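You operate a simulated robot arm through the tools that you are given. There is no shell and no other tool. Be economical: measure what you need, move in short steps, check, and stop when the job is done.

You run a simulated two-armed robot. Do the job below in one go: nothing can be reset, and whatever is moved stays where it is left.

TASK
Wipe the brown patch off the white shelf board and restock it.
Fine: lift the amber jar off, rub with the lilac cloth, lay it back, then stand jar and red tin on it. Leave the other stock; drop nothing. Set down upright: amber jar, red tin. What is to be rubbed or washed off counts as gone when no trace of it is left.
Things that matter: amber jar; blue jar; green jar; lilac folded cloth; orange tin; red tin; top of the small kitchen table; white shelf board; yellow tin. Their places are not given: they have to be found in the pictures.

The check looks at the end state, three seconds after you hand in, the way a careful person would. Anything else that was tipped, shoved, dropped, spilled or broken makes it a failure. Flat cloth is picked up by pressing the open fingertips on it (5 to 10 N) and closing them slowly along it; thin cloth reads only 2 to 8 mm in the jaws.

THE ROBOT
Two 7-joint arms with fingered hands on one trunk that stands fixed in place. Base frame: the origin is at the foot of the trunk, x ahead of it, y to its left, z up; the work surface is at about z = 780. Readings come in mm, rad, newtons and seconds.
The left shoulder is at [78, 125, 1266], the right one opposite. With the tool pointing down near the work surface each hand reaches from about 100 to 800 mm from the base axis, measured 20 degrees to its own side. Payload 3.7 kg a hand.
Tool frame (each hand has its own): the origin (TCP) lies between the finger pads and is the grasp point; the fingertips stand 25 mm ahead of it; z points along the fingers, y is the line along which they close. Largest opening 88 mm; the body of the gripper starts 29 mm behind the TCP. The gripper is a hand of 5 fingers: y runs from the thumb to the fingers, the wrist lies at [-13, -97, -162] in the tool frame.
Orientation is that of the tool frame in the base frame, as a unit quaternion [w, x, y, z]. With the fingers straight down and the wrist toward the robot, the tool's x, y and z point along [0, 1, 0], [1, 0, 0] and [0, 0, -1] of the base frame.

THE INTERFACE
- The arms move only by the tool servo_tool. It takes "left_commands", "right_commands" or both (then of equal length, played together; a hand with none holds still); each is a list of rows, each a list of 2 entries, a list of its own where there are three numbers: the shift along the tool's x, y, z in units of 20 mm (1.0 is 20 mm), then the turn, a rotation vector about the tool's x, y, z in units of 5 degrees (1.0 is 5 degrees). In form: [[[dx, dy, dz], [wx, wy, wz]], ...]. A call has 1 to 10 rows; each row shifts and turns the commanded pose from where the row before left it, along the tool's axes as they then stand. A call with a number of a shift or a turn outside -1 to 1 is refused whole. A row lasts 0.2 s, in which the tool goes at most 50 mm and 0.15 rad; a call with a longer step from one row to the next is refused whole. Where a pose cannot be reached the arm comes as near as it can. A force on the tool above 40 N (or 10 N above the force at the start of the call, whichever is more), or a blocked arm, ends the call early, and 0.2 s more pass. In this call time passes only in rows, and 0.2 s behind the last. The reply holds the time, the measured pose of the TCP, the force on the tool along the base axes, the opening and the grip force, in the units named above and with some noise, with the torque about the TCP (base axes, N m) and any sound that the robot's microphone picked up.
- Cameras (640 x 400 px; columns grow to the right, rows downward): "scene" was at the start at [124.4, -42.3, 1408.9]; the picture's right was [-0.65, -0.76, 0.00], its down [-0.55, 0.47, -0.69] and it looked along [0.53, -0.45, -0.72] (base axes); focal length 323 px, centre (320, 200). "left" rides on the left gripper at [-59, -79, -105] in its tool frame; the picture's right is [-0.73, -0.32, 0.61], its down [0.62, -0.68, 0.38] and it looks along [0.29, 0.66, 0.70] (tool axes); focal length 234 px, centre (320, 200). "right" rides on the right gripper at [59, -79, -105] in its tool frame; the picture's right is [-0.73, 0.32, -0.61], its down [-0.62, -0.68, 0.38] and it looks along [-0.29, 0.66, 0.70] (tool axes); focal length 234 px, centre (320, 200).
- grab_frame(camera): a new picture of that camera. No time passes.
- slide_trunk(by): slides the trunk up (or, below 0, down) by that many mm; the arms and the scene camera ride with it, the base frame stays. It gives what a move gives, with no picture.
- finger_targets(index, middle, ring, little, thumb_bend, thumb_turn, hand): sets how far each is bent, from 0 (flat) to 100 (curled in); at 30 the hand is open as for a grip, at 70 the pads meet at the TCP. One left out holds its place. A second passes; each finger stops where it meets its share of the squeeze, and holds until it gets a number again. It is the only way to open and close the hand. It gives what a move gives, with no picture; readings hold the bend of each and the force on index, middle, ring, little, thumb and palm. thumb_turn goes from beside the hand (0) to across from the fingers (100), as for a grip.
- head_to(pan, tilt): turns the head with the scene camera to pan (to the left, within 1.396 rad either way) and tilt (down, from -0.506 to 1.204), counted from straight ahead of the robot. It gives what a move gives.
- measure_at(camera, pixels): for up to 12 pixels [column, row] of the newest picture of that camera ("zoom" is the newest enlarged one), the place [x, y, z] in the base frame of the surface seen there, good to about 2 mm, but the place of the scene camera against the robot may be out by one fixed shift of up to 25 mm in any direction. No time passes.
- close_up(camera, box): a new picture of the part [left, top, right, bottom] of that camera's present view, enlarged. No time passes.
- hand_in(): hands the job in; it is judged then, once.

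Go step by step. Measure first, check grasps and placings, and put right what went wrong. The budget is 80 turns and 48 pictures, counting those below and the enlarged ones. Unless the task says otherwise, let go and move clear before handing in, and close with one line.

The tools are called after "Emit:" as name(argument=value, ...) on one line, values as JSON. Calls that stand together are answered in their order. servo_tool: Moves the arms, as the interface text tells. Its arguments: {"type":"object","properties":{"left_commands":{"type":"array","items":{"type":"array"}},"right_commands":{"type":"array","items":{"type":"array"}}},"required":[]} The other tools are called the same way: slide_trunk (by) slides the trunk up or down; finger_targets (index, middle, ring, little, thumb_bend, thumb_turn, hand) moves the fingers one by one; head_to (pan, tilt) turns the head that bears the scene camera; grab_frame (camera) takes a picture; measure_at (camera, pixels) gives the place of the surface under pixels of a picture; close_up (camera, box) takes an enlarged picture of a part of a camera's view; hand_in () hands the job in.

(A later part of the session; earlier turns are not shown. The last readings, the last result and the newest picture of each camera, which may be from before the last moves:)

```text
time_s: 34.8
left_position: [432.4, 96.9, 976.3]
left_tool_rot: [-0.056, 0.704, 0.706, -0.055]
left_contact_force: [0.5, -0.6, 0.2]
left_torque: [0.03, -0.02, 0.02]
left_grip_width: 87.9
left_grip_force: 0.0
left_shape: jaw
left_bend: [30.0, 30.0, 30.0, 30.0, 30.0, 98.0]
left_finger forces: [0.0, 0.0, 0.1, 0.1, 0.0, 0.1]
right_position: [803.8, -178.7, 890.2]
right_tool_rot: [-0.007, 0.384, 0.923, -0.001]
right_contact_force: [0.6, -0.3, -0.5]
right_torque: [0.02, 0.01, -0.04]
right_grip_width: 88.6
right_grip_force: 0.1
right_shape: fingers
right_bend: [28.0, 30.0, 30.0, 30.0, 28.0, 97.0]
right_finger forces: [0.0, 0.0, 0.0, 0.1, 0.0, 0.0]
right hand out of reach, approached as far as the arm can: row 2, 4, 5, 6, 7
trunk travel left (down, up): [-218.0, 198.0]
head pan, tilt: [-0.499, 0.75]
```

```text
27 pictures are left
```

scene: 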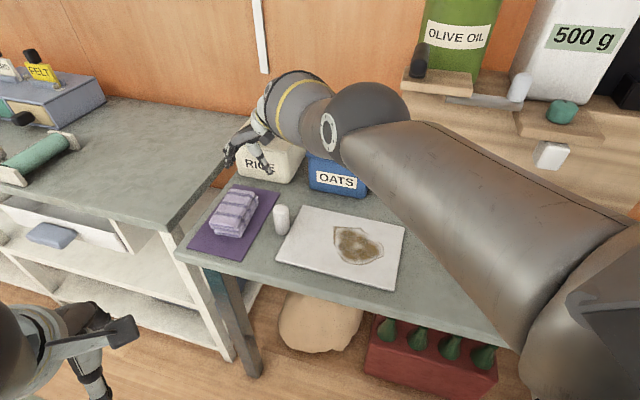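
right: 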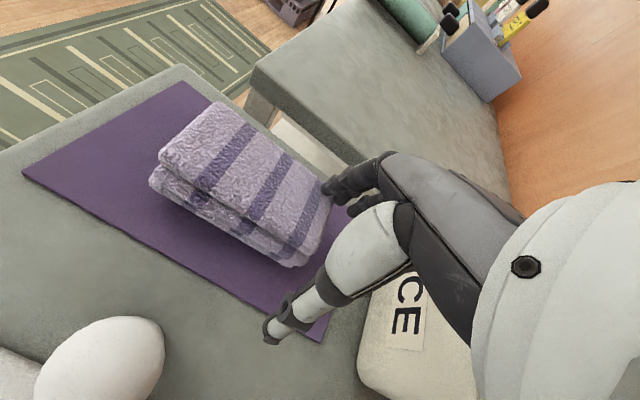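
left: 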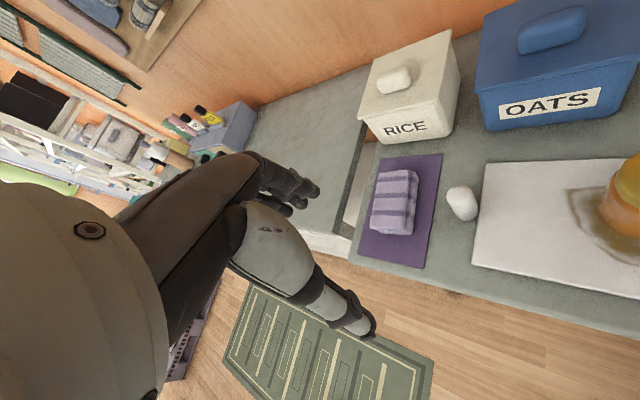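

The arm appears stuck at a joint limit with this +45° yaw: the commanded pose backed off but the hand did not. I'll unwind the yaw a little and see whether it frees.

Emit:
servo_tool(right_commands=[[[0, 0, -0.5], [0, 0, 1]], [[0, 0, -0.5], [0, 0, 1]]])

```text
time_s: 35.4
left_position: [432.1, 97.3, 976.0]
left_tool_rot: [-0.056, 0.704, 0.706, -0.055]
left_contact_force: [0.7, -0.4, 0.2]
left_torque: [-0.01, 0.02, 0.02]
left_grip_width: 87.9
left_grip_force: 0.0
left_shape: jaw
left_bend: [30.0, 30.0, 30.0, 30.0, 30.0, 98.0]
left_finger forces: [0.1, 0.0, 0.0, 0.0, 0.1, 0.0]
right_position: [820.1, -179.8, 906.4]
right_tool_rot: [-0.007, 0.462, 0.887, -0.002]
right_contact_force: [-0.5, 0.2, 0.1]
right_torque: [0.02, 0.0, 0.01]
right_grip_width: 88.6
right_grip_force: 0.0
right_shape: fingers
right_bend: [28.0, 30.0, 30.0, 30.0, 28.0, 97.0]
right_finger forces: [0.1, 0.1, 0.0, 0.0, 0.0, 0.0]
right hand out of reach, approached as far as the arm can: row 1, 2
trunk travel left (down, up): [-218.0, 198.0]
head pan, tilt: [-0.499, 0.75]
```

It drifted further out and up, to (820,-180,906), without contact. I'll check the surroundings before the next move.

Emit:
close_up(camera="scene", box=[160, 60, 440, 270])

Emit:
grab_frame(camera="right")

```text
1.90 times, centred on (300, 165) of scene
```

zoom: 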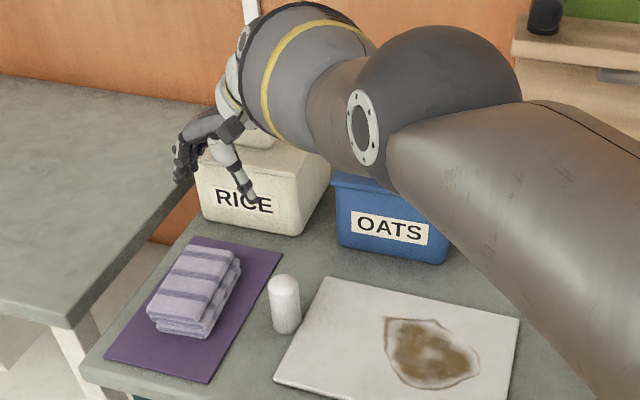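

```text
25 pictures are left
```

right: 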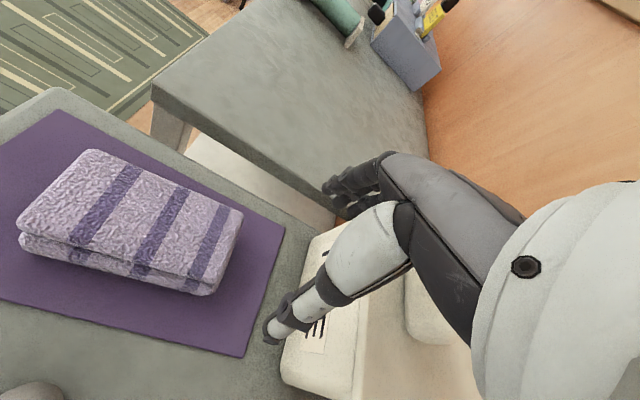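

The hand is hovering just in front of and above RICE. Raising the trunk will lift it clear with the joints unchanged, so I'll do that before reworking the arm.

Emit:
slide_trunk(by=90)

```text
time_s: 36.7
left_position: [433.0, 95.8, 1065.4]
left_tool_rot: [-0.056, 0.705, 0.705, -0.056]
left_contact_force: [0.4, 0.0, 0.5]
left_torque: [-0.03, 0.0, -0.02]
left_grip_width: 87.9
left_grip_force: 0.1
left_shape: jaw
left_bend: [30.0, 30.0, 30.0, 30.0, 30.0, 98.0]
left_finger forces: [0.0, 0.0, 0.0, 0.0, 0.1, 0.0]
right_position: [805.7, -179.7, 1132.0]
right_tool_rot: [0.075, 0.461, 0.883, 0.041]
right_contact_force: [0.0, -0.4, -0.6]
right_torque: [0.01, 0.01, 0.02]
right_grip_width: 88.8
right_grip_force: 0.1
right_shape: fingers
right_bend: [28.0, 30.0, 30.0, 30.0, 28.0, 97.0]
right_finger forces: [0.2, 0.1, 0.0, 0.0, 0.1, 0.1]
trunk travel left (down, up): [-308.0, 108.0]
head pan, tilt: [-0.499, 0.75]
```

The hand is clear at z≈1132. Now I'll unwind the yaw toward 0 and pull back toward the robot.

Emit:
servo_tool(right_commands=[[[0, -1, 0], [0, 0, 1]], [[0, -1, 0], [0, 0, 1]], [[0, -1, 0], [0, 0, 1]], [[0, -1, 0], [0, 0, 1]], [[0, -1, 0], [0, 0, 1]], [[0, -1, 0], [0, 0, 1]], [[0, -1, 0], [0, 0, 1]], [[0, -1, 0], [0, 0, 0]], [[0, -1, 0], [0, 0, 0]], [[0, -1, 0], [0, 0, 0]]])

```text
time_s: 38.9
left_position: [431.8, 97.9, 1067.0]
left_tool_rot: [-0.056, 0.704, 0.706, -0.055]
left_contact_force: [-0.4, 0.4, 0.0]
left_torque: [-0.03, -0.02, 0.01]
left_grip_width: 87.5
left_grip_force: 0.1
left_shape: jaw
left_bend: [30.0, 30.0, 30.0, 30.0, 30.0, 98.0]
left_finger forces: [0.1, 0.0, 0.0, 0.1, 0.0, 0.1]
right_position: [619.0, -227.4, 1102.2]
right_tool_rot: [0.06, 0.705, 0.704, 0.063]
right_contact_force: [-0.7, 0.3, 0.5]
right_torque: [0.01, 0.01, -0.03]
right_grip_width: 88.7
right_grip_force: 0.0
right_shape: fingers
right_bend: [28.0, 30.0, 30.0, 30.0, 28.0, 97.0]
right_finger forces: [0.1, 0.0, 0.0, 0.1, 0.1, 0.0]
trunk travel left (down, up): [-308.0, 108.0]
head pan, tilt: [-0.499, 0.75]
```

The arm is free again at (619,-227,1102). I'll lower the trunk a little, straighten the 10° tilt, and approach the cloth with a milder yaw (+25°), which should stay clear of the wrist limit.

Emit:
slide_trunk(by=-54)

Emit:
servo_tool(right_commands=[[[0, 0, 0], [1, 0, 0]], [[0, 0, 0], [1, 0, 0]], [[0.9, 0.9, 0], [0, 0, 0]], [[0.9, 0.9, 0], [0, 0, 0]], [[0.9, 0.9, 0], [0, 0, 0]], [[0.9, 0.9, 0], [0, 0, 0]], [[0.9, 0.9, 0], [0, 0, 0]]])

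```text
time_s: 39.8
left_position: [432.0, 97.5, 1013.0]
left_tool_rot: [-0.056, 0.705, 0.705, -0.054]
left_contact_force: [-0.2, -0.4, 0.2]
left_torque: [0.0, 0.01, 0.04]
left_grip_width: 87.5
left_grip_force: 0.2
left_shape: jaw
left_bend: [30.0, 30.0, 30.0, 30.0, 30.0, 98.0]
left_finger forces: [0.1, 0.1, 0.0, 0.0, 0.0, 0.0]
right_position: [617.8, -225.4, 1048.7]
right_tool_rot: [0.061, 0.706, 0.703, 0.063]
right_contact_force: [-0.3, 0.6, -0.6]
right_torque: [-0.03, -0.01, -0.02]
right_grip_width: 89.1
right_grip_force: 0.1
right_shape: fingers
right_bend: [28.0, 30.0, 30.0, 30.0, 28.0, 97.0]
right_finger forces: [0.0, 0.1, 0.1, 0.1, 0.0, 0.0]
trunk travel left (down, up): [-254.0, 162.0]
head pan, tilt: [-0.499, 0.75]
```

```text
time_s: 41.4
left_position: [431.5, 97.2, 1011.0]
left_tool_rot: [-0.056, 0.704, 0.706, -0.055]
left_contact_force: [0.2, 0.0, -0.3]
left_torque: [0.02, -0.01, -0.03]
left_grip_width: 87.9
left_grip_force: 0.1
left_shape: jaw
left_bend: [30.0, 30.0, 30.0, 30.0, 30.0, 98.0]
left_finger forces: [0.0, 0.0, 0.0, 0.1, 0.0, 0.0]
right_position: [708.5, -137.2, 1048.0]
right_tool_rot: [-0.001, 0.709, 0.706, 0.0]
right_contact_force: [-0.4, -0.8, -0.3]
right_torque: [0.01, 0.03, 0.01]
right_grip_width: 89.2
right_grip_force: 0.0
right_shape: fingers
right_bend: [28.0, 30.0, 30.0, 30.0, 28.0, 97.0]
right_finger forces: [0.0, 0.1, 0.0, 0.0, 0.0, 0.1]
trunk travel left (down, up): [-254.0, 162.0]
head pan, tilt: [-0.499, 0.75]
```

Tracking is good now. I'll turn the yaw +25° while descending, then re-measure the cloth.

Emit:
servo_tool(right_commands=[[[0, 0, 0.8], [0, 0, -1]], [[0, 0, 0.8], [0, 0, -1]], [[0, 0, 0.8], [0, 0, -1]], [[0, 0, 0.8], [0, 0, -1]], [[0, 0, 0.8], [0, 0, -1]]])

Emit:
grab_frame(camera="right")

```text
time_s: 42.6
left_position: [432.8, 97.6, 1011.8]
left_tool_rot: [-0.056, 0.705, 0.705, -0.054]
left_contact_force: [-0.5, -0.6, -0.3]
left_torque: [0.01, -0.01, 0.01]
left_grip_width: 87.7
left_grip_force: 0.0
left_shape: jaw
left_bend: [30.0, 30.0, 30.0, 30.0, 30.0, 98.0]
left_finger forces: [0.0, 0.1, 0.1, 0.0, 0.1, 0.0]
right_position: [708.6, -136.2, 968.2]
right_tool_rot: [-0.001, 0.537, 0.843, 0.0]
right_contact_force: [-0.5, 0.3, 0.1]
right_torque: [0.02, 0.01, -0.01]
right_grip_width: 89.0
right_grip_force: 0.1
right_shape: fingers
right_bend: [28.0, 30.0, 30.0, 30.0, 28.0, 97.0]
right_finger forces: [0.0, 0.0, 0.0, 0.0, 0.0, 0.1]
trunk travel left (down, up): [-254.0, 162.0]
head pan, tilt: [-0.499, 0.75]
```

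```text
24 pictures are left
```

right: 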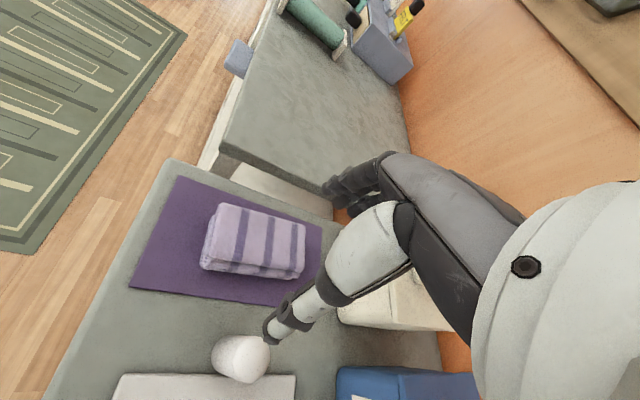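

Emit:
measure_at(camera="right", pixels=[[221, 204], [304, 224], [302, 272], [208, 258], [260, 235], [240, 350], [305, 240], [205, 235]])

```text
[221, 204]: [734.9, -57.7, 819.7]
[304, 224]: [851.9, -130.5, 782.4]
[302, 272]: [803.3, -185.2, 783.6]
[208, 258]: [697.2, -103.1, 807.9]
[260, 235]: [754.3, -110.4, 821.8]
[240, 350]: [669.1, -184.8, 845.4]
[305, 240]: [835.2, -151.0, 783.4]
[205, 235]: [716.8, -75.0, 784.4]
```

The cloth hasn't moved; its centre is still about (755,-114). I'll centre over it and descend to z≈880, watching for reach warnings.

Emit:
servo_tool(right_commands=[[[0, 0.85, 0], [0, 0, 0]], [[0, 0.85, 0], [0, 0, 0]], [[0, 0.8, 0.4], [0, 0, 0]], [[0, 0, 1], [0, 0, 0]], [[0, 0, 1], [0, 0, 0]], [[0, 0, 1], [0, 0, 0]], [[0, 0, 1], [0, 0, 0]]])

```text
time_s: 44.2
left_position: [432.7, 97.0, 1011.0]
left_tool_rot: [-0.055, 0.704, 0.706, -0.054]
left_contact_force: [0.5, 0.5, -0.7]
left_torque: [0.0, 0.01, 0.03]
left_grip_width: 87.5
left_grip_force: 0.0
left_shape: jaw
left_bend: [30.0, 30.0, 30.0, 30.0, 30.0, 98.0]
left_finger forces: [0.1, 0.0, 0.0, 0.0, 0.0, 0.1]
right_position: [754.0, -113.7, 878.6]
right_tool_rot: [-0.001, 0.539, 0.842, 0.001]
right_contact_force: [-0.7, -0.9, 0.6]
right_torque: [0.02, 0.02, 0.0]
right_grip_width: 88.7
right_grip_force: 0.1
right_shape: fingers
right_bend: [28.0, 30.0, 30.0, 30.0, 28.0, 97.0]
right_finger forces: [0.0, 0.0, 0.0, 0.0, 0.0, 0.1]
trunk travel left (down, up): [-254.0, 162.0]
head pan, tilt: [-0.499, 0.75]
```

No warnings. I'll add 10° more yaw so the finger row fits alongside the cloth.

Emit:
servo_tool(right_commands=[[[0, 0, 0], [0, 0, -1]], [[0, 0, 0], [0, 0, -1]]])

```text
time_s: 44.8
left_position: [432.2, 96.6, 1011.5]
left_tool_rot: [-0.056, 0.705, 0.705, -0.055]
left_contact_force: [0.2, 0.0, 0.8]
left_torque: [0.01, 0.06, 0.02]
left_grip_width: 87.8
left_grip_force: 0.0
left_shape: jaw
left_bend: [30.0, 30.0, 30.0, 30.0, 30.0, 98.0]
left_finger forces: [0.0, 0.0, 0.1, 0.0, 0.1, 0.1]
right_position: [753.7, -114.9, 878.8]
right_tool_rot: [-0.002, 0.463, 0.886, 0.0]
right_contact_force: [-0.5, -0.5, 0.1]
right_torque: [0.0, 0.0, -0.01]
right_grip_width: 88.8
right_grip_force: 0.1
right_shape: fingers
right_bend: [28.0, 30.0, 30.0, 30.0, 28.0, 97.0]
right_finger forces: [0.1, 0.1, 0.0, 0.0, 0.1, 0.0]
trunk travel left (down, up): [-254.0, 162.0]
head pan, tilt: [-0.499, 0.75]
```

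Still tracking well. I'll open the fingers a bit wider and descend around the cloth to z≈830, then look.

Emit:
finger_targets(hand="right", index=24, middle=24, ring=24, little=24, thumb_bend=24)

Emit:
servo_tool(right_commands=[[[0, 0, 0.8], [0, 0, 0]], [[0, 0, 0.8], [0, 0, 0]], [[0, 0, 0.8], [0, 0, 0]]])

Emit:
grab_frame(camera="right")

Emit:
close_up(camera="scene", box=[160, 100, 400, 280])

```text
time_s: 45.8
left_position: [432.4, 97.9, 1011.8]
left_tool_rot: [-0.056, 0.704, 0.705, -0.055]
left_contact_force: [0.0, -0.9, -0.6]
left_torque: [0.0, 0.01, -0.02]
left_grip_width: 87.7
left_grip_force: 0.1
left_shape: jaw
left_bend: [30.0, 30.0, 30.0, 30.0, 30.0, 98.0]
left_finger forces: [0.1, 0.0, 0.0, 0.0, 0.0, 0.0]
right_position: [754.0, -114.8, 878.5]
right_tool_rot: [-0.001, 0.463, 0.886, 0.001]
right_contact_force: [0.2, 0.9, 0.4]
right_torque: [0.04, -0.03, 0.02]
right_grip_width: 96.0
right_grip_force: 0.2
right_shape: fingers
right_bend: [24.0, 24.0, 24.0, 24.0, 24.0, 97.0]
right_finger forces: [0.1, 0.1, 0.0, 0.1, 0.0, 0.0]
trunk travel left (down, up): [-254.0, 162.0]
head pan, tilt: [-0.499, 0.75]
```

```text
time_s: 46.6
left_position: [432.1, 97.5, 1011.5]
left_tool_rot: [-0.056, 0.704, 0.706, -0.054]
left_contact_force: [1.2, 0.0, -0.9]
left_torque: [0.0, -0.01, 0.01]
left_grip_width: 87.8
left_grip_force: 0.0
left_shape: jaw
left_bend: [30.0, 30.0, 30.0, 30.0, 30.0, 98.0]
left_finger forces: [0.1, 0.1, 0.0, 0.0, 0.1, 0.0]
right_position: [756.2, -113.5, 832.0]
right_tool_rot: [-0.001, 0.463, 0.886, 0.0]
right_contact_force: [0.0, 0.3, -0.2]
right_torque: [0.0, -0.01, 0.01]
right_grip_width: 95.7
right_grip_force: 0.0
right_shape: fingers
right_bend: [24.0, 24.0, 24.0, 24.0, 24.0, 97.0]
right_finger forces: [0.1, 0.0, 0.1, 0.0, 0.1, 0.0]
trunk travel left (down, up): [-254.0, 162.0]
head pan, tilt: [-0.499, 0.75]
```

```text
23 pictures are left
```

right: 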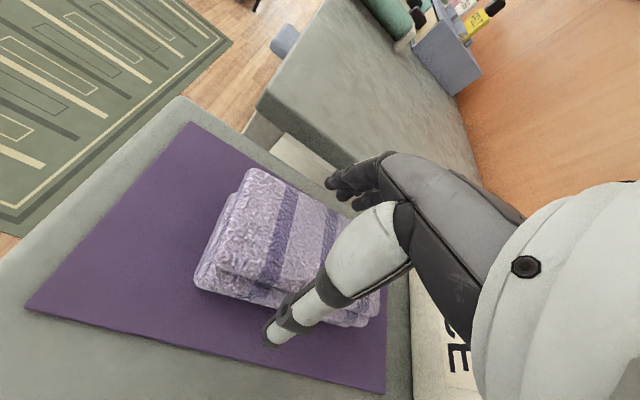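

```text
2.22 times, centred on (280, 190) of scene
```

zoom: 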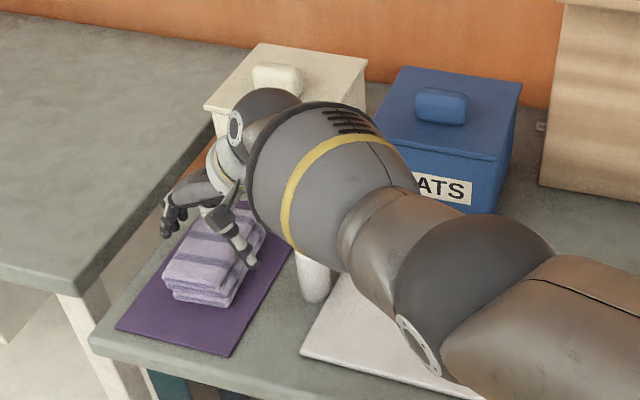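

The fingers straddle the cloth, with no contact so far. I'll go down to z≈814 and close gently.

Emit:
servo_tool(right_commands=[[[0, 0, 0.5], [0, 0, 0]], [[0, 0, 0.4], [0, 0, 0]]])

Emit:
finger_targets(hand="right", index=46, middle=46, ring=46, little=46, thumb_bend=46)

```text
time_s: 47.2
left_position: [431.7, 96.6, 1011.9]
left_tool_rot: [-0.056, 0.705, 0.705, -0.056]
left_contact_force: [0.8, -0.9, -0.7]
left_torque: [0.02, 0.02, -0.02]
left_grip_width: 87.9
left_grip_force: 0.0
left_shape: jaw
left_bend: [30.0, 30.0, 30.0, 30.0, 30.0, 98.0]
left_finger forces: [0.0, 0.0, 0.0, 0.0, 0.0, 0.0]
right_position: [754.8, -115.5, 814.1]
right_tool_rot: [-0.001, 0.463, 0.886, 0.0]
right_contact_force: [0.1, -0.7, 3.2]
right_torque: [-0.03, 0.05, 0.06]
right_grip_width: 97.6
right_grip_force: 1.9
right_shape: fingers
right_bend: [24.0, 24.0, 24.0, 24.0, 23.0, 98.0]
right_finger forces: [0.0, 0.0, 0.0, 0.9, 2.3, 0.0]
trunk travel left (down, up): [-254.0, 162.0]
head pan, tilt: [-0.499, 0.75]
```

```text
time_s: 48.2
left_position: [432.3, 97.1, 1012.4]
left_tool_rot: [-0.055, 0.705, 0.705, -0.056]
left_contact_force: [-0.2, 0.2, 0.8]
left_torque: [0.0, 0.01, 0.02]
left_grip_width: 87.7
left_grip_force: 0.0
left_shape: jaw
left_bend: [30.0, 30.0, 30.0, 30.0, 30.0, 98.0]
left_finger forces: [0.0, 0.0, 0.0, 0.0, 0.1, 0.0]
right_position: [755.4, -114.2, 815.4]
right_tool_rot: [0.001, 0.462, 0.887, 0.001]
right_contact_force: [6.7, 5.8, 11.6]
right_torque: [-0.07, -0.58, 0.41]
right_grip_width: 77.3
right_grip_force: 24.4
right_shape: fingers
right_bend: [38.0, 42.0, 40.0, 40.0, 33.0, 95.0]
right_finger forces: [9.0, 3.2, 4.6, 12.8, 18.9, 0.0]
trunk travel left (down, up): [-254.0, 162.0]
head pan, tilt: [-0.499, 0.75]
```

The cloth is gripped at about 24 N across all the fingers. I'll lift it 40 mm and look.

Emit:
servo_tool(right_commands=[[[0, 0, -0.5], [0, 0, 0]], [[0, 0, -0.5], [0, 0, 0]], [[0, 0, -0.5], [0, 0, 0]], [[0, 0, -0.5], [0, 0, 0]], [[0, 0, -0.5], [0, 0, 0]]])

Emit:
close_up(camera="scene", box=[160, 100, 400, 280])

Emit:
grab_frame(camera="right")

```text
time_s: 49.4
left_position: [432.6, 96.9, 1011.4]
left_tool_rot: [-0.056, 0.704, 0.706, -0.055]
left_contact_force: [-0.5, -0.7, -0.2]
left_torque: [0.0, -0.03, 0.01]
left_grip_width: 88.0
left_grip_force: 0.1
left_shape: jaw
left_bend: [30.0, 30.0, 30.0, 30.0, 30.0, 98.0]
left_finger forces: [0.0, 0.0, 0.1, 0.1, 0.0, 0.1]
right_position: [755.1, -114.7, 863.7]
right_tool_rot: [-0.002, 0.464, 0.886, 0.0]
right_contact_force: [-0.1, 0.5, -1.1]
right_torque: [-0.01, 0.02, -0.01]
right_grip_width: 77.0
right_grip_force: 18.9
right_shape: fingers
right_bend: [38.0, 43.0, 42.0, 41.0, 34.0, 93.0]
right_finger forces: [6.9, 2.3, 2.7, 7.0, 18.7, 0.0]
trunk travel left (down, up): [-254.0, 162.0]
head pan, tilt: [-0.499, 0.75]
```

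```text
2.22 times, centred on (280, 190) of scene
```

zoom: 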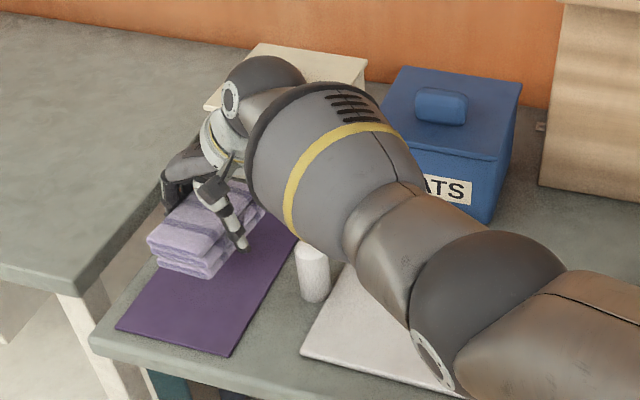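

```text
20 pictures are left
```

right: 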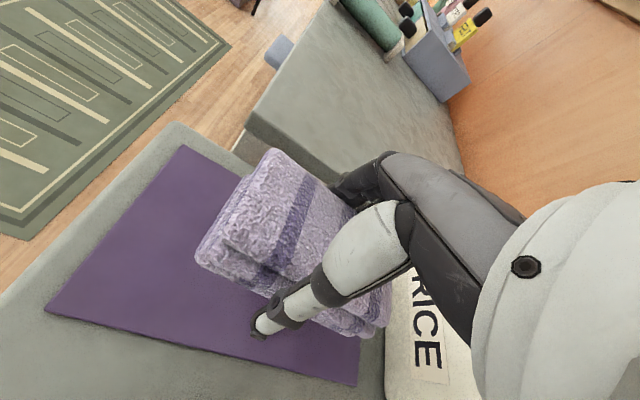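

The cloth is held flat and the whole block came up. I'll raise it to clear the shaker, then carry it toward the patch at about (545,-318).

Emit:
servo_tool(right_commands=[[[0, -0.5, -0.8], [0, 0, 0]], [[0, -0.5, -0.8], [0, 0, 0]], [[0, -0.5, -0.8], [0, 0, 0]]])

Emit:
servo_tool(right_commands=[[[-0.2, -1, 0], [0, 0, 0]], [[-0.2, -1, 0], [0, 0, 0]], [[-0.2, -1, 0], [0, 0, 0]], [[-0.2, -1, 0], [0, 0, 0]], [[-0.2, -1, 0], [0, 0, 0]], [[-0.2, -1, 0], [0, 0, 0]], [[-0.2, -1, 0], [0, 0, 0]], [[-0.2, -1, 0], [0, 0, 0]], [[-0.2, -1, 0], [0, 0, 0]], [[-0.2, -1, 0], [0, 0, 0]]])

```text
time_s: 50.2
left_position: [432.2, 96.6, 1012.3]
left_tool_rot: [-0.055, 0.704, 0.706, -0.055]
left_contact_force: [-0.3, 0.3, 0.4]
left_torque: [-0.04, -0.04, 0.02]
left_grip_width: 87.6
left_grip_force: 0.0
left_shape: jaw
left_bend: [30.0, 30.0, 30.0, 30.0, 30.0, 98.0]
left_finger forces: [0.0, 0.0, 0.1, 0.0, 0.0, 0.1]
right_position: [730.4, -130.8, 910.9]
right_tool_rot: [-0.001, 0.463, 0.886, 0.001]
right_contact_force: [0.1, 0.1, -1.2]
right_torque: [0.01, 0.03, -0.01]
right_grip_width: 77.2
right_grip_force: 18.3
right_shape: fingers
right_bend: [39.0, 43.0, 42.0, 41.0, 34.0, 93.0]
right_finger forces: [6.9, 2.2, 2.7, 7.0, 18.4, 0.1]
trunk travel left (down, up): [-254.0, 162.0]
head pan, tilt: [-0.499, 0.75]
```

```text
time_s: 52.4
left_position: [433.3, 97.1, 1012.0]
left_tool_rot: [-0.056, 0.705, 0.705, -0.054]
left_contact_force: [-0.4, -0.1, -0.3]
left_torque: [-0.02, 0.02, -0.03]
left_grip_width: 87.7
left_grip_force: 0.0
left_shape: jaw
left_bend: [30.0, 30.0, 30.0, 30.0, 30.0, 98.0]
left_finger forces: [0.1, 0.1, 0.1, 0.0, 0.0, 0.0]
right_position: [588.1, -279.8, 912.0]
right_tool_rot: [-0.001, 0.464, 0.886, 0.0]
right_contact_force: [0.1, 0.4, 0.2]
right_torque: [0.0, 0.0, 0.01]
right_grip_width: 76.6
right_grip_force: 18.7
right_shape: fingers
right_bend: [39.0, 43.0, 42.0, 41.0, 34.0, 93.0]
right_finger forces: [6.9, 2.3, 2.7, 6.8, 18.4, 0.0]
trunk travel left (down, up): [-254.0, 162.0]
head pan, tilt: [-0.499, 0.75]
```

The hand is over the far end of the patch. I'll descend to just above the board, then press gently.

Emit:
servo_tool(right_commands=[[[0, 0, 1], [0, 0, 0]], [[0, 0, 1], [0, 0, 0]], [[0, 0, 1], [0, 0, 0]], [[0, 0, 1], [0, 0, 0]], [[0, 0, 0.5], [0, 0, 0]], [[0, 0, 0.15], [0, 0, 0]], [[0, 0, 0.1], [0, 0, 0]]])

```text
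time_s: 54.0
left_position: [431.2, 97.9, 1013.3]
left_tool_rot: [-0.054, 0.704, 0.706, -0.055]
left_contact_force: [0.9, 1.0, 0.0]
left_torque: [-0.02, 0.0, -0.03]
left_grip_width: 87.7
left_grip_force: 0.0
left_shape: jaw
left_bend: [30.0, 30.0, 30.0, 30.0, 30.0, 98.0]
left_finger forces: [0.0, 0.0, 0.0, 0.0, 0.0, 0.0]
right_position: [588.0, -278.3, 820.6]
right_tool_rot: [0.002, 0.462, 0.887, 0.002]
right_contact_force: [-3.8, 1.2, 17.8]
right_torque: [-0.12, -0.69, 0.03]
right_grip_width: 77.2
right_grip_force: 21.3
right_shape: fingers
right_bend: [39.0, 43.0, 42.0, 42.0, 34.0, 93.0]
right_finger forces: [7.0, 2.3, 2.9, 10.7, 20.3, 0.1]
trunk travel left (down, up): [-254.0, 162.0]
head pan, tilt: [-0.499, 0.75]
```

Contact at 18 N is a bit much. I'll ease up 2 mm and make the first stroke across the patch and back.

Emit:
servo_tool(right_commands=[[[0, 0, -0.1], [0, 0, 0]], [[-0.17, -0.98, 0], [0, 0, 0]], [[-0.17, -0.98, 0], [0, 0, 0]], [[-0.17, -0.98, 0], [0, 0, 0]]])

```text
time_s: 55.0
left_position: [432.1, 97.9, 1013.0]
left_tool_rot: [-0.055, 0.704, 0.706, -0.056]
left_contact_force: [0.7, -1.2, -0.4]
left_torque: [0.01, 0.01, 0.05]
left_grip_width: 87.9
left_grip_force: 0.2
left_shape: jaw
left_bend: [30.0, 30.0, 30.0, 30.0, 30.0, 98.0]
left_finger forces: [0.1, 0.0, 0.0, 0.0, 0.0, 0.0]
right_position: [545.0, -321.4, 819.3]
right_tool_rot: [0.001, 0.463, 0.886, 0.001]
right_contact_force: [2.2, 4.0, 17.1]
right_torque: [-0.11, -0.68, 0.15]
right_grip_width: 76.4
right_grip_force: 21.9
right_shape: fingers
right_bend: [38.0, 42.0, 41.0, 42.0, 35.0, 94.0]
right_finger forces: [8.6, 2.6, 3.3, 11.6, 17.4, 0.0]
trunk travel left (down, up): [-254.0, 162.0]
head pan, tilt: [-0.499, 0.75]
```

Drag is light (about 4.5 N) and steady. I'll continue to the near end, shift sideways, and return.

Emit:
servo_tool(right_commands=[[[-0.17, -0.98, 0], [0, 0, 0]], [[-0.17, -0.98, 0], [0, 0, 0]], [[-0.17, -0.98, 0], [0, 0, 0]], [[-0.9, 0.16, 0], [0, 0, 0]], [[0.17, 0.98, 0], [0, 0, 0]], [[0.17, 0.98, 0], [0, 0, 0]], [[0.17, 0.98, 0], [0, 0, 0]], [[0.17, 0.98, 0], [0, 0, 0]], [[0.17, 0.98, 0], [0, 0, 0]], [[0.17, 0.98, 0], [0, 0, 0]]])

Emit:
servo_tool(right_commands=[[[1, -0.17, 0], [0, 0, 0]], [[0.8, -0.15, 0], [0, 0, 0]], [[-0.17, -0.98, 0], [0, 0, 0]], [[-0.17, -0.98, 0], [0, 0, 0]], [[-0.17, -0.98, 0], [0, 0, 0]], [[-0.17, -0.98, 0], [0, 0, 0]], [[-0.17, -0.98, 0], [0, 0, 0]], [[-0.17, -0.98, 0], [0, 0, 0]], [[-0.9, 0.16, 0], [0, 0, 0]]])

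Emit:
close_up(camera="scene", box=[220, 120, 460, 300])

```text
time_s: 57.2
left_position: [431.0, 96.3, 1013.0]
left_tool_rot: [-0.055, 0.705, 0.705, -0.054]
left_contact_force: [0.2, 0.0, -0.8]
left_torque: [-0.01, 0.01, -0.02]
left_grip_width: 87.7
left_grip_force: 0.0
left_shape: jaw
left_bend: [30.0, 30.0, 30.0, 30.0, 30.0, 98.0]
left_finger forces: [0.0, 0.1, 0.0, 0.0, 0.0, 0.0]
right_position: [599.5, -292.3, 817.6]
right_tool_rot: [0.0, 0.463, 0.887, 0.002]
right_contact_force: [-3.6, -3.9, 16.4]
right_torque: [-0.2, 0.01, -0.02]
right_grip_width: 76.7
right_grip_force: 19.2
right_shape: fingers
right_bend: [41.0, 44.0, 43.0, 43.0, 35.0, 93.0]
right_finger forces: [6.0, 1.3, 1.5, 6.7, 22.7, 0.1]
trunk travel left (down, up): [-254.0, 162.0]
head pan, tilt: [-0.499, 0.75]
```

```text
time_s: 59.2
left_position: [431.2, 96.5, 1011.1]
left_tool_rot: [-0.056, 0.704, 0.706, -0.056]
left_contact_force: [0.5, -0.1, -0.2]
left_torque: [0.0, -0.03, -0.01]
left_grip_width: 87.7
left_grip_force: 0.0
left_shape: jaw
left_bend: [30.0, 30.0, 30.0, 30.0, 30.0, 98.0]
left_finger forces: [0.0, 0.0, 0.0, 0.1, 0.1, 0.0]
right_position: [502.4, -364.5, 819.7]
right_tool_rot: [-0.001, 0.462, 0.887, 0.0]
right_contact_force: [-2.1, 1.6, 9.2]
right_torque: [-0.14, -0.03, 0.02]
right_grip_width: 76.4
right_grip_force: 18.4
right_shape: fingers
right_bend: [39.0, 44.0, 43.0, 43.0, 36.0, 93.0]
right_finger forces: [8.0, 1.9, 2.1, 6.5, 18.7, 0.1]
trunk travel left (down, up): [-254.0, 162.0]
head pan, tilt: [-0.499, 0.75]
```

```text
2.22 times, centred on (340, 210) of scene
```

zoom: 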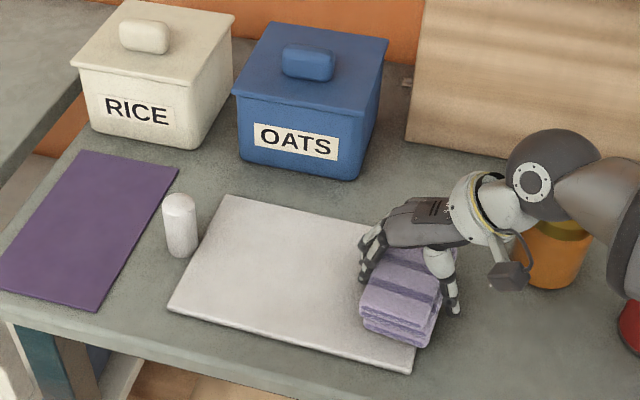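

Most of the patch is gone from the visible part of the board. I'll do one more round trip for good measure, then lift and inspect.

Emit:
servo_tool(right_commands=[[[0.17, 0.98, 0.05], [0, 0, 0]], [[0.17, 0.98, 0], [0, 0, 0]], [[0.17, 0.98, 0], [0, 0, 0]], [[0.17, 0.98, 0], [0, 0, 0]], [[0.17, 0.98, 0], [0, 0, 0]], [[0.17, 0.98, 0], [0, 0, 0]], [[0.17, 0.98, 0], [0, 0, 0]]])

Emit:
servo_tool(right_commands=[[[-0.8, 0.14, 0], [0, 0, 0]], [[-0.17, -0.98, 0], [0, 0, 0]], [[-0.17, -0.98, 0], [0, 0, 0]], [[-0.17, -0.98, 0], [0, 0, 0]], [[-0.17, -0.98, 0], [0, 0, 0]], [[-0.17, -0.98, 0], [0, 0, 0]], [[-0.17, -0.98, 0], [0, 0, 0]], [[0.8, -0.14, 0], [0, 0, 0]], [[0.17, 0.98, 0], [0, 0, 0]], [[0.17, 0.98, 0], [0, 0, 0]]])

Emit:
servo_tool(right_commands=[[[0.17, 0.98, 0], [0, 0, 0]], [[0.17, 0.98, 0], [0, 0, 0]], [[0, 0, -0.5], [0, 0, 0]], [[0, 0, -1], [0, 0, 0]], [[0, 0, -1], [0, 0, 0]], [[0, 0, -1], [0, 0, 0]], [[0, 0, -1], [0, 0, 0]], [[0.2, 1, 0], [0, 0, 0]], [[0.2, 1, 0], [0, 0, 0]], [[0.2, 1, 0], [0, 0, 0]]])

Emit:
close_up(camera="scene", box=[220, 120, 460, 300])

```text
time_s: 60.8
left_position: [430.5, 96.6, 1013.0]
left_tool_rot: [-0.056, 0.704, 0.705, -0.054]
left_contact_force: [-0.3, 0.0, -0.2]
left_torque: [-0.01, 0.0, 0.0]
left_grip_width: 87.8
left_grip_force: 0.1
left_shape: jaw
left_bend: [30.0, 30.0, 30.0, 30.0, 30.0, 98.0]
left_finger forces: [0.1, 0.1, 0.1, 0.0, 0.0, 0.0]
right_position: [599.3, -265.0, 818.1]
right_tool_rot: [0.0, 0.463, 0.886, 0.001]
right_contact_force: [-2.5, -4.5, 15.6]
right_torque: [-0.12, 0.02, -0.05]
right_grip_width: 76.5
right_grip_force: 18.3
right_shape: fingers
right_bend: [40.0, 44.0, 43.0, 43.0, 35.0, 93.0]
right_finger forces: [6.5, 1.4, 1.5, 5.8, 21.1, 0.0]
trunk travel left (down, up): [-254.0, 162.0]
head pan, tilt: [-0.499, 0.75]
```

```text
time_s: 63.0
left_position: [431.2, 96.9, 1011.1]
left_tool_rot: [-0.056, 0.704, 0.706, -0.055]
left_contact_force: [0.3, 0.7, 0.8]
left_torque: [-0.02, 0.01, 0.0]
left_grip_width: 87.7
left_grip_force: 0.0
left_shape: jaw
left_bend: [30.0, 30.0, 30.0, 30.0, 30.0, 98.0]
left_finger forces: [0.0, 0.0, 0.0, 0.0, 0.0, 0.0]
right_position: [543.2, -320.6, 819.1]
right_tool_rot: [-0.001, 0.463, 0.886, 0.0]
right_contact_force: [-3.8, -3.6, 16.2]
right_torque: [-0.13, 0.0, -0.02]
right_grip_width: 76.2
right_grip_force: 18.6
right_shape: fingers
right_bend: [40.0, 44.0, 43.0, 43.0, 35.0, 94.0]
right_finger forces: [6.7, 1.5, 1.7, 5.9, 22.1, 0.1]
trunk travel left (down, up): [-254.0, 162.0]
head pan, tilt: [-0.499, 0.75]
```

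```text
time_s: 65.2
left_position: [433.6, 98.0, 1011.5]
left_tool_rot: [-0.057, 0.704, 0.706, -0.056]
left_contact_force: [0.2, 0.1, 0.2]
left_torque: [0.02, 0.01, 0.0]
left_grip_width: 87.7
left_grip_force: 0.1
left_shape: jaw
left_bend: [30.0, 30.0, 30.0, 30.0, 30.0, 98.0]
left_finger forces: [0.0, 0.0, 0.0, 0.1, 0.1, 0.1]
right_position: [615.2, -250.2, 906.6]
right_tool_rot: [-0.003, 0.462, 0.887, -0.001]
right_contact_force: [-0.3, -0.7, 0.2]
right_torque: [-0.02, 0.0, -0.01]
right_grip_width: 75.9
right_grip_force: 17.3
right_shape: fingers
right_bend: [39.0, 44.0, 43.0, 43.0, 35.0, 94.0]
right_finger forces: [8.3, 2.0, 2.1, 4.9, 17.3, 0.0]
trunk travel left (down, up): [-254.0, 162.0]
head pan, tilt: [-0.499, 0.75]
```

```text
2.22 times, centred on (340, 210) of scene
```

zoom: 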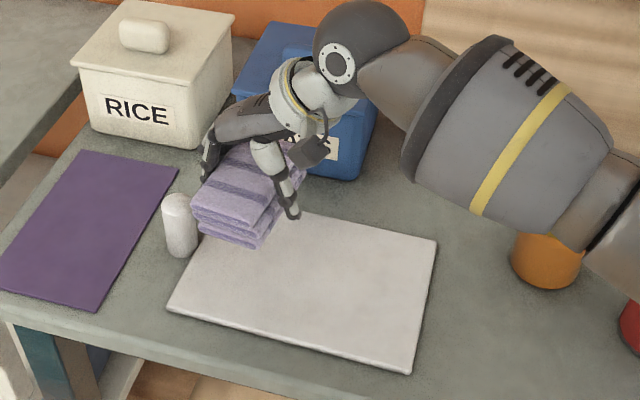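

The board looks clean and hasn't moved. I'll carry the cloth back over its mat to (755,-114).

Emit:
servo_tool(right_commands=[[[0.16, 0.96, 0], [0, 0, 0]], [[0.16, 0.96, 0], [0, 0, 0]], [[0.16, 0.96, 0], [0, 0, 0]], [[0.16, 0.96, 0], [0, 0, 0]], [[0.16, 0.96, 0], [0, 0, 0]], [[0.16, 0.96, 0], [0, 0, 0]], [[0.16, 0.96, 0], [0, 0, 0]], [[0.16, 0.96, 0], [0, 0, 0]], [[0.16, 0.96, 0], [0, 0, 0]], [[0.16, 0.96, 0], [0, 0, 0]]])

Emit:
servo_tool(right_commands=[[[0, 0, 0.9], [0, 0, 0]], [[0, 0, 0.9], [0, 0, 0]], [[0, 0, 0.9], [0, 0, 0]], [[0, 0, 0.9], [0, 0, 0]], [[0, 0, 0.5], [0, 0, 0]], [[0, 0, 0.2], [0, 0, 0]]])

```text
time_s: 67.4
left_position: [431.8, 96.7, 1010.8]
left_tool_rot: [-0.057, 0.705, 0.705, -0.055]
left_contact_force: [0.2, -0.3, 0.2]
left_torque: [0.02, 0.03, 0.0]
left_grip_width: 87.7
left_grip_force: 0.1
left_shape: jaw
left_bend: [30.0, 30.0, 30.0, 30.0, 30.0, 98.0]
left_finger forces: [0.1, 0.0, 0.0, 0.0, 0.1, 0.1]
right_position: [754.8, -113.1, 906.9]
right_tool_rot: [-0.001, 0.463, 0.887, 0.0]
right_contact_force: [-0.3, -0.1, -0.3]
right_torque: [-0.01, -0.02, 0.02]
right_grip_width: 76.1
right_grip_force: 17.3
right_shape: fingers
right_bend: [39.0, 44.0, 43.0, 43.0, 35.0, 94.0]
right_finger forces: [8.2, 2.0, 2.2, 4.7, 17.0, 0.0]
trunk travel left (down, up): [-254.0, 162.0]
head pan, tilt: [-0.499, 0.75]
```

```text
time_s: 68.8
left_position: [432.5, 97.5, 1011.5]
left_tool_rot: [-0.055, 0.704, 0.706, -0.055]
left_contact_force: [-0.6, -0.6, -0.3]
left_torque: [-0.01, 0.0, 0.02]
left_grip_width: 87.6
left_grip_force: 0.1
left_shape: jaw
left_bend: [30.0, 30.0, 30.0, 30.0, 30.0, 98.0]
left_finger forces: [0.0, 0.1, 0.0, 0.0, 0.0, 0.0]
right_position: [754.8, -112.8, 821.3]
right_tool_rot: [-0.002, 0.464, 0.886, 0.001]
right_contact_force: [0.0, 0.2, -0.9]
right_torque: [-0.01, 0.01, 0.01]
right_grip_width: 75.8
right_grip_force: 17.1
right_shape: fingers
right_bend: [39.0, 44.0, 43.0, 43.0, 35.0, 94.0]
right_finger forces: [8.3, 2.0, 2.1, 4.7, 17.0, 0.0]
trunk travel left (down, up): [-254.0, 162.0]
head pan, tilt: [-0.499, 0.75]
```

I'll lower the last few millimetres until it touches, then open.

Emit:
servo_tool(right_commands=[[[0, 0, 0.12], [0, 0, 0]], [[0, 0, 0.12], [0, 0, 0]], [[0, 0, 0.1], [0, 0, 0]]])

Emit:
finger_targets(hand="right", index=24, middle=24, ring=24, little=24, thumb_bend=24)

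Emit:
servo_tool(right_commands=[[[0, 0, -0.3], [0, 0, 0]], [[0, 0, -0.5], [0, 0, 0]], [[0, 0, -1], [0, 0, 0]], [[0, 0, -1], [0, 0, 0]], [[0, -0.5, -1], [0, 0, 0]], [[0, -0.5, -1], [0, 0, 0]]])

```text
time_s: 69.6
left_position: [430.8, 97.6, 1011.4]
left_tool_rot: [-0.055, 0.704, 0.706, -0.055]
left_contact_force: [0.2, -0.5, 0.8]
left_torque: [-0.02, 0.0, -0.01]
left_grip_width: 87.7
left_grip_force: 0.0
left_shape: jaw
left_bend: [30.0, 30.0, 30.0, 30.0, 30.0, 98.0]
left_finger forces: [0.0, 0.0, 0.0, 0.1, 0.1, 0.0]
right_position: [755.7, -112.4, 815.0]
right_tool_rot: [0.0, 0.462, 0.887, 0.0]
right_contact_force: [-0.7, 1.2, 4.2]
right_torque: [-0.09, 0.02, -0.03]
right_grip_width: 75.8
right_grip_force: 17.9
right_shape: fingers
right_bend: [39.0, 44.0, 43.0, 43.0, 35.0, 94.0]
right_finger forces: [8.3, 1.6, 1.6, 6.0, 18.1, 0.1]
trunk travel left (down, up): [-254.0, 162.0]
head pan, tilt: [-0.499, 0.75]
```

```text
time_s: 70.6
left_position: [432.9, 97.1, 1011.7]
left_tool_rot: [-0.057, 0.705, 0.705, -0.055]
left_contact_force: [-0.2, -0.1, -0.9]
left_torque: [-0.01, 0.01, 0.02]
left_grip_width: 87.8
left_grip_force: 0.0
left_shape: jaw
left_bend: [30.0, 30.0, 30.0, 30.0, 30.0, 98.0]
left_finger forces: [0.0, 0.1, 0.0, 0.1, 0.1, 0.0]
right_position: [754.4, -114.0, 814.4]
right_tool_rot: [-0.001, 0.463, 0.886, 0.0]
right_contact_force: [-1.0, -0.5, 0.9]
right_torque: [0.0, 0.04, -0.05]
right_grip_width: 97.7
right_grip_force: 1.1
right_shape: fingers
right_bend: [24.0, 24.0, 24.0, 24.0, 23.0, 97.0]
right_finger forces: [0.0, 0.0, 0.0, 0.0, 1.4, 0.0]
trunk travel left (down, up): [-254.0, 162.0]
head pan, tilt: [-0.499, 0.75]
```

```text
time_s: 72.0
left_position: [432.3, 96.4, 1011.6]
left_tool_rot: [-0.056, 0.704, 0.706, -0.054]
left_contact_force: [-0.6, -0.5, 0.3]
left_torque: [0.01, -0.01, 0.01]
left_grip_width: 87.6
left_grip_force: 0.0
left_shape: jaw
left_bend: [30.0, 30.0, 30.0, 30.0, 30.0, 98.0]
left_finger forces: [0.1, 0.0, 0.1, 0.0, 0.0, 0.0]
right_position: [738.6, -126.4, 910.3]
right_tool_rot: [-0.002, 0.463, 0.886, 0.0]
right_contact_force: [0.0, 0.8, 0.3]
right_torque: [-0.04, 0.01, 0.05]
right_grip_width: 96.4
right_grip_force: 0.0
right_shape: fingers
right_bend: [24.0, 24.0, 24.0, 24.0, 24.0, 97.0]
right_finger forces: [0.0, 0.0, 0.1, 0.1, 0.1, 0.0]
trunk travel left (down, up): [-254.0, 162.0]
head pan, tilt: [-0.499, 0.75]
```

The cloth is released. I'll retreat, unwinding the yaw back to −45° on the way to the jar.

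Emit:
servo_tool(right_commands=[[[0, -0.8, -0.4], [0, 0, 1]], [[0, -0.8, -0.4], [0, 0, 1]], [[0, -0.8, -0.4], [0, 0, 1]], [[0, -0.8, -0.4], [0, 0, 1]], [[0, -0.8, -0.4], [0, 0, 1]], [[0, -0.8, -0.4], [0, 0, 1]], [[0, -0.8, -0.4], [0, 0, 1]], [[0, -0.8, -0.4], [0, 0, 1]], [[0, -0.8, 0], [0, 0, 1]], [[0, -0.8, 0], [0, 0, 1]]])

Emit:
servo_tool(right_commands=[[[-1, 0, 0], [0, 0, 1]], [[-1, 0, 0], [0, 0, 1]], [[-1, 0, 0], [0, 0, 1]], [[-1, 0, 0], [0, 0, 1]], [[-1, 0, 0], [0, 0, 1]], [[-1, 0, 0], [0, 0, 1]]])

Emit:
grab_frame(camera="scene")

```text
time_s: 74.2
left_position: [432.2, 98.4, 1012.1]
left_tool_rot: [-0.056, 0.704, 0.706, -0.055]
left_contact_force: [0.4, -0.5, 0.6]
left_torque: [0.01, 0.05, -0.01]
left_grip_width: 87.7
left_grip_force: 0.0
left_shape: jaw
left_bend: [30.0, 30.0, 30.0, 30.0, 30.0, 98.0]
left_finger forces: [0.1, 0.1, 0.0, 0.1, 0.0, 0.0]
right_position: [587.4, -158.2, 974.8]
right_tool_rot: [-0.001, 0.795, 0.606, 0.0]
right_contact_force: [-0.6, 0.0, -0.2]
right_torque: [0.0, -0.01, 0.02]
right_grip_width: 96.3
right_grip_force: 0.0
right_shape: fingers
right_bend: [24.0, 24.0, 24.0, 24.0, 24.0, 97.0]
right_finger forces: [0.0, 0.0, 0.0, 0.0, 0.1, 0.0]
trunk travel left (down, up): [-254.0, 162.0]
head pan, tilt: [-0.499, 0.75]
```

```text
time_s: 75.6
left_position: [432.1, 97.6, 1012.5]
left_tool_rot: [-0.056, 0.704, 0.706, -0.055]
left_contact_force: [0.2, 0.3, 0.0]
left_torque: [-0.02, 0.02, -0.02]
left_grip_width: 87.5
left_grip_force: 0.0
left_shape: jaw
left_bend: [30.0, 30.0, 30.0, 30.0, 30.0, 98.0]
left_finger forces: [0.0, 0.0, 0.1, 0.0, 0.1, 0.0]
right_position: [532.3, -261.7, 974.8]
right_tool_rot: [0.0, 0.925, 0.38, 0.0]
right_contact_force: [-0.2, -0.4, 0.6]
right_torque: [0.01, 0.0, 0.0]
right_grip_width: 96.7
right_grip_force: 0.1
right_shape: fingers
right_bend: [24.0, 24.0, 24.0, 24.0, 24.0, 97.0]
right_finger forces: [0.1, 0.1, 0.0, 0.1, 0.0, 0.0]
trunk travel left (down, up): [-254.0, 162.0]
head pan, tilt: [-0.499, 0.75]
```

```text
17 pictures are left
```

scene: 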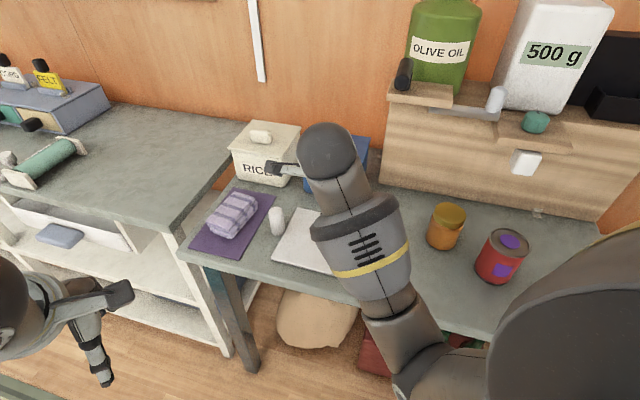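

The cloth lies on its mat and all is in order. Back to the jar at (469,-519), keeping the fingers open wide.

Emit:
servo_tool(right_commands=[[[-1, 0.6, 0], [0, 0, 0]], [[-1, 0.6, 0], [0, 0, 0]], [[-1, 0.6, 0], [0, 0, 0]], [[-1, 0.6, 0], [0, 0, 0]], [[-1, 0.6, 0], [0, 0, 0]], [[-1, 0.6, 0], [0, 0, 0]], [[-1, 0.6, 0], [0, 0, 0]], [[-1, 0.6, 0], [0, 0, 0]], [[-1, 0.6, 0], [0, 0, 0]], [[-1, 0.6, 0], [0, 0, 0]]])

Emit:
servo_tool(right_commands=[[[-0.7, 0.45, 0], [0, 0, 0]], [[-0.6, 0.4, 0], [0, 0, 0]]])

Emit:
grab_frame(camera="right")

```text
time_s: 77.8
left_position: [431.7, 97.4, 1011.9]
left_tool_rot: [-0.056, 0.705, 0.705, -0.054]
left_contact_force: [0.7, 0.2, 0.4]
left_torque: [-0.02, -0.03, 0.04]
left_grip_width: 87.4
left_grip_force: 0.1
left_shape: jaw
left_bend: [30.0, 30.0, 30.0, 30.0, 30.0, 98.0]
left_finger forces: [0.0, 0.1, 0.0, 0.0, 0.0, 0.1]
right_position: [475.5, -488.7, 973.8]
right_tool_rot: [-0.001, 0.924, 0.382, -0.001]
right_contact_force: [0.5, 0.2, -0.6]
right_torque: [-0.01, 0.03, 0.04]
right_grip_width: 96.7
right_grip_force: 0.0
right_shape: fingers
right_bend: [24.0, 24.0, 24.0, 24.0, 24.0, 97.0]
right_finger forces: [0.0, 0.1, 0.0, 0.1, 0.1, 0.1]
trunk travel left (down, up): [-254.0, 162.0]
head pan, tilt: [-0.499, 0.75]
```

```text
time_s: 78.4
left_position: [432.8, 97.8, 1012.2]
left_tool_rot: [-0.056, 0.704, 0.706, -0.055]
left_contact_force: [0.4, 0.0, -0.4]
left_torque: [0.01, -0.03, 0.0]
left_grip_width: 87.7
left_grip_force: 0.1
left_shape: jaw
left_bend: [30.0, 30.0, 30.0, 30.0, 30.0, 98.0]
left_finger forces: [0.1, 0.0, 0.0, 0.1, 0.0, 0.0]
right_position: [468.7, -519.7, 972.6]
right_tool_rot: [-0.001, 0.924, 0.382, -0.001]
right_contact_force: [-0.4, 0.1, 0.5]
right_torque: [0.02, -0.02, -0.01]
right_grip_width: 96.5
right_grip_force: 0.1
right_shape: fingers
right_bend: [24.0, 24.0, 24.0, 24.0, 24.0, 97.0]
right_finger forces: [0.0, 0.1, 0.0, 0.0, 0.0, 0.0]
trunk travel left (down, up): [-254.0, 162.0]
head pan, tilt: [-0.499, 0.75]
```

```text
16 pictures are left
```

right: 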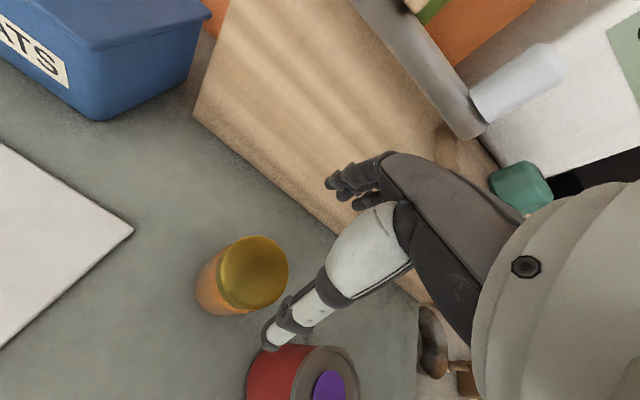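

Aligned over the jar. I'll descend to z≈858 and grip.

Emit:
servo_tool(right_commands=[[[0, 0, 1], [0, 0, 0]], [[0, 0, 1], [0, 0, 0]], [[0, 0, 1], [0, 0, 0]], [[0, 0, 1], [0, 0, 0]], [[0, 0, 1], [0, 0, 0]], [[0, 0, 0.4], [0, 0, 0]], [[0, 0, 0.3], [0, 0, 0]]])

Emit:
finger_targets(hand="right", index=52, middle=52, ring=52, little=52, thumb_bend=52)

```text
time_s: 80.0
left_position: [433.2, 96.4, 1011.8]
left_tool_rot: [-0.057, 0.704, 0.705, -0.054]
left_contact_force: [0.0, 0.2, 0.5]
left_torque: [-0.01, -0.01, -0.01]
left_grip_width: 87.8
left_grip_force: 0.1
left_shape: jaw
left_bend: [30.0, 30.0, 30.0, 30.0, 30.0, 98.0]
left_finger forces: [0.0, 0.0, 0.0, 0.0, 0.0, 0.1]
right_position: [469.6, -519.8, 859.2]
right_tool_rot: [-0.001, 0.924, 0.382, 0.0]
right_contact_force: [-0.4, 1.1, 0.1]
right_torque: [0.02, 0.0, 0.0]
right_grip_width: 96.0
right_grip_force: 0.5
right_shape: fingers
right_bend: [24.0, 24.0, 24.0, 24.0, 24.0, 97.0]
right_finger forces: [0.0, 0.0, 0.0, 0.0, 0.5, 0.1]
trunk travel left (down, up): [-254.0, 162.0]
head pan, tilt: [-0.499, 0.75]
```

```text
time_s: 81.0
left_position: [432.5, 96.9, 1011.8]
left_tool_rot: [-0.056, 0.704, 0.706, -0.054]
left_contact_force: [-0.3, -0.7, -1.1]
left_torque: [-0.01, 0.0, 0.02]
left_grip_width: 87.6
left_grip_force: 0.0
left_shape: jaw
left_bend: [30.0, 30.0, 30.0, 30.0, 30.0, 98.0]
left_finger forces: [0.1, 0.0, 0.0, 0.1, 0.0, 0.1]
right_position: [467.9, -519.3, 861.4]
right_tool_rot: [0.0, 0.924, 0.382, 0.0]
right_contact_force: [0.9, -0.2, 5.7]
right_torque: [-0.33, -0.3, 0.03]
right_grip_width: 75.6
right_grip_force: 23.7
right_shape: fingers
right_bend: [29.0, 44.0, 47.0, 52.0, 42.0, 96.0]
right_finger forces: [15.6, 6.0, 2.6, 0.0, 23.4, 0.1]
trunk travel left (down, up): [-254.0, 162.0]
head pan, tilt: [-0.499, 0.75]
```

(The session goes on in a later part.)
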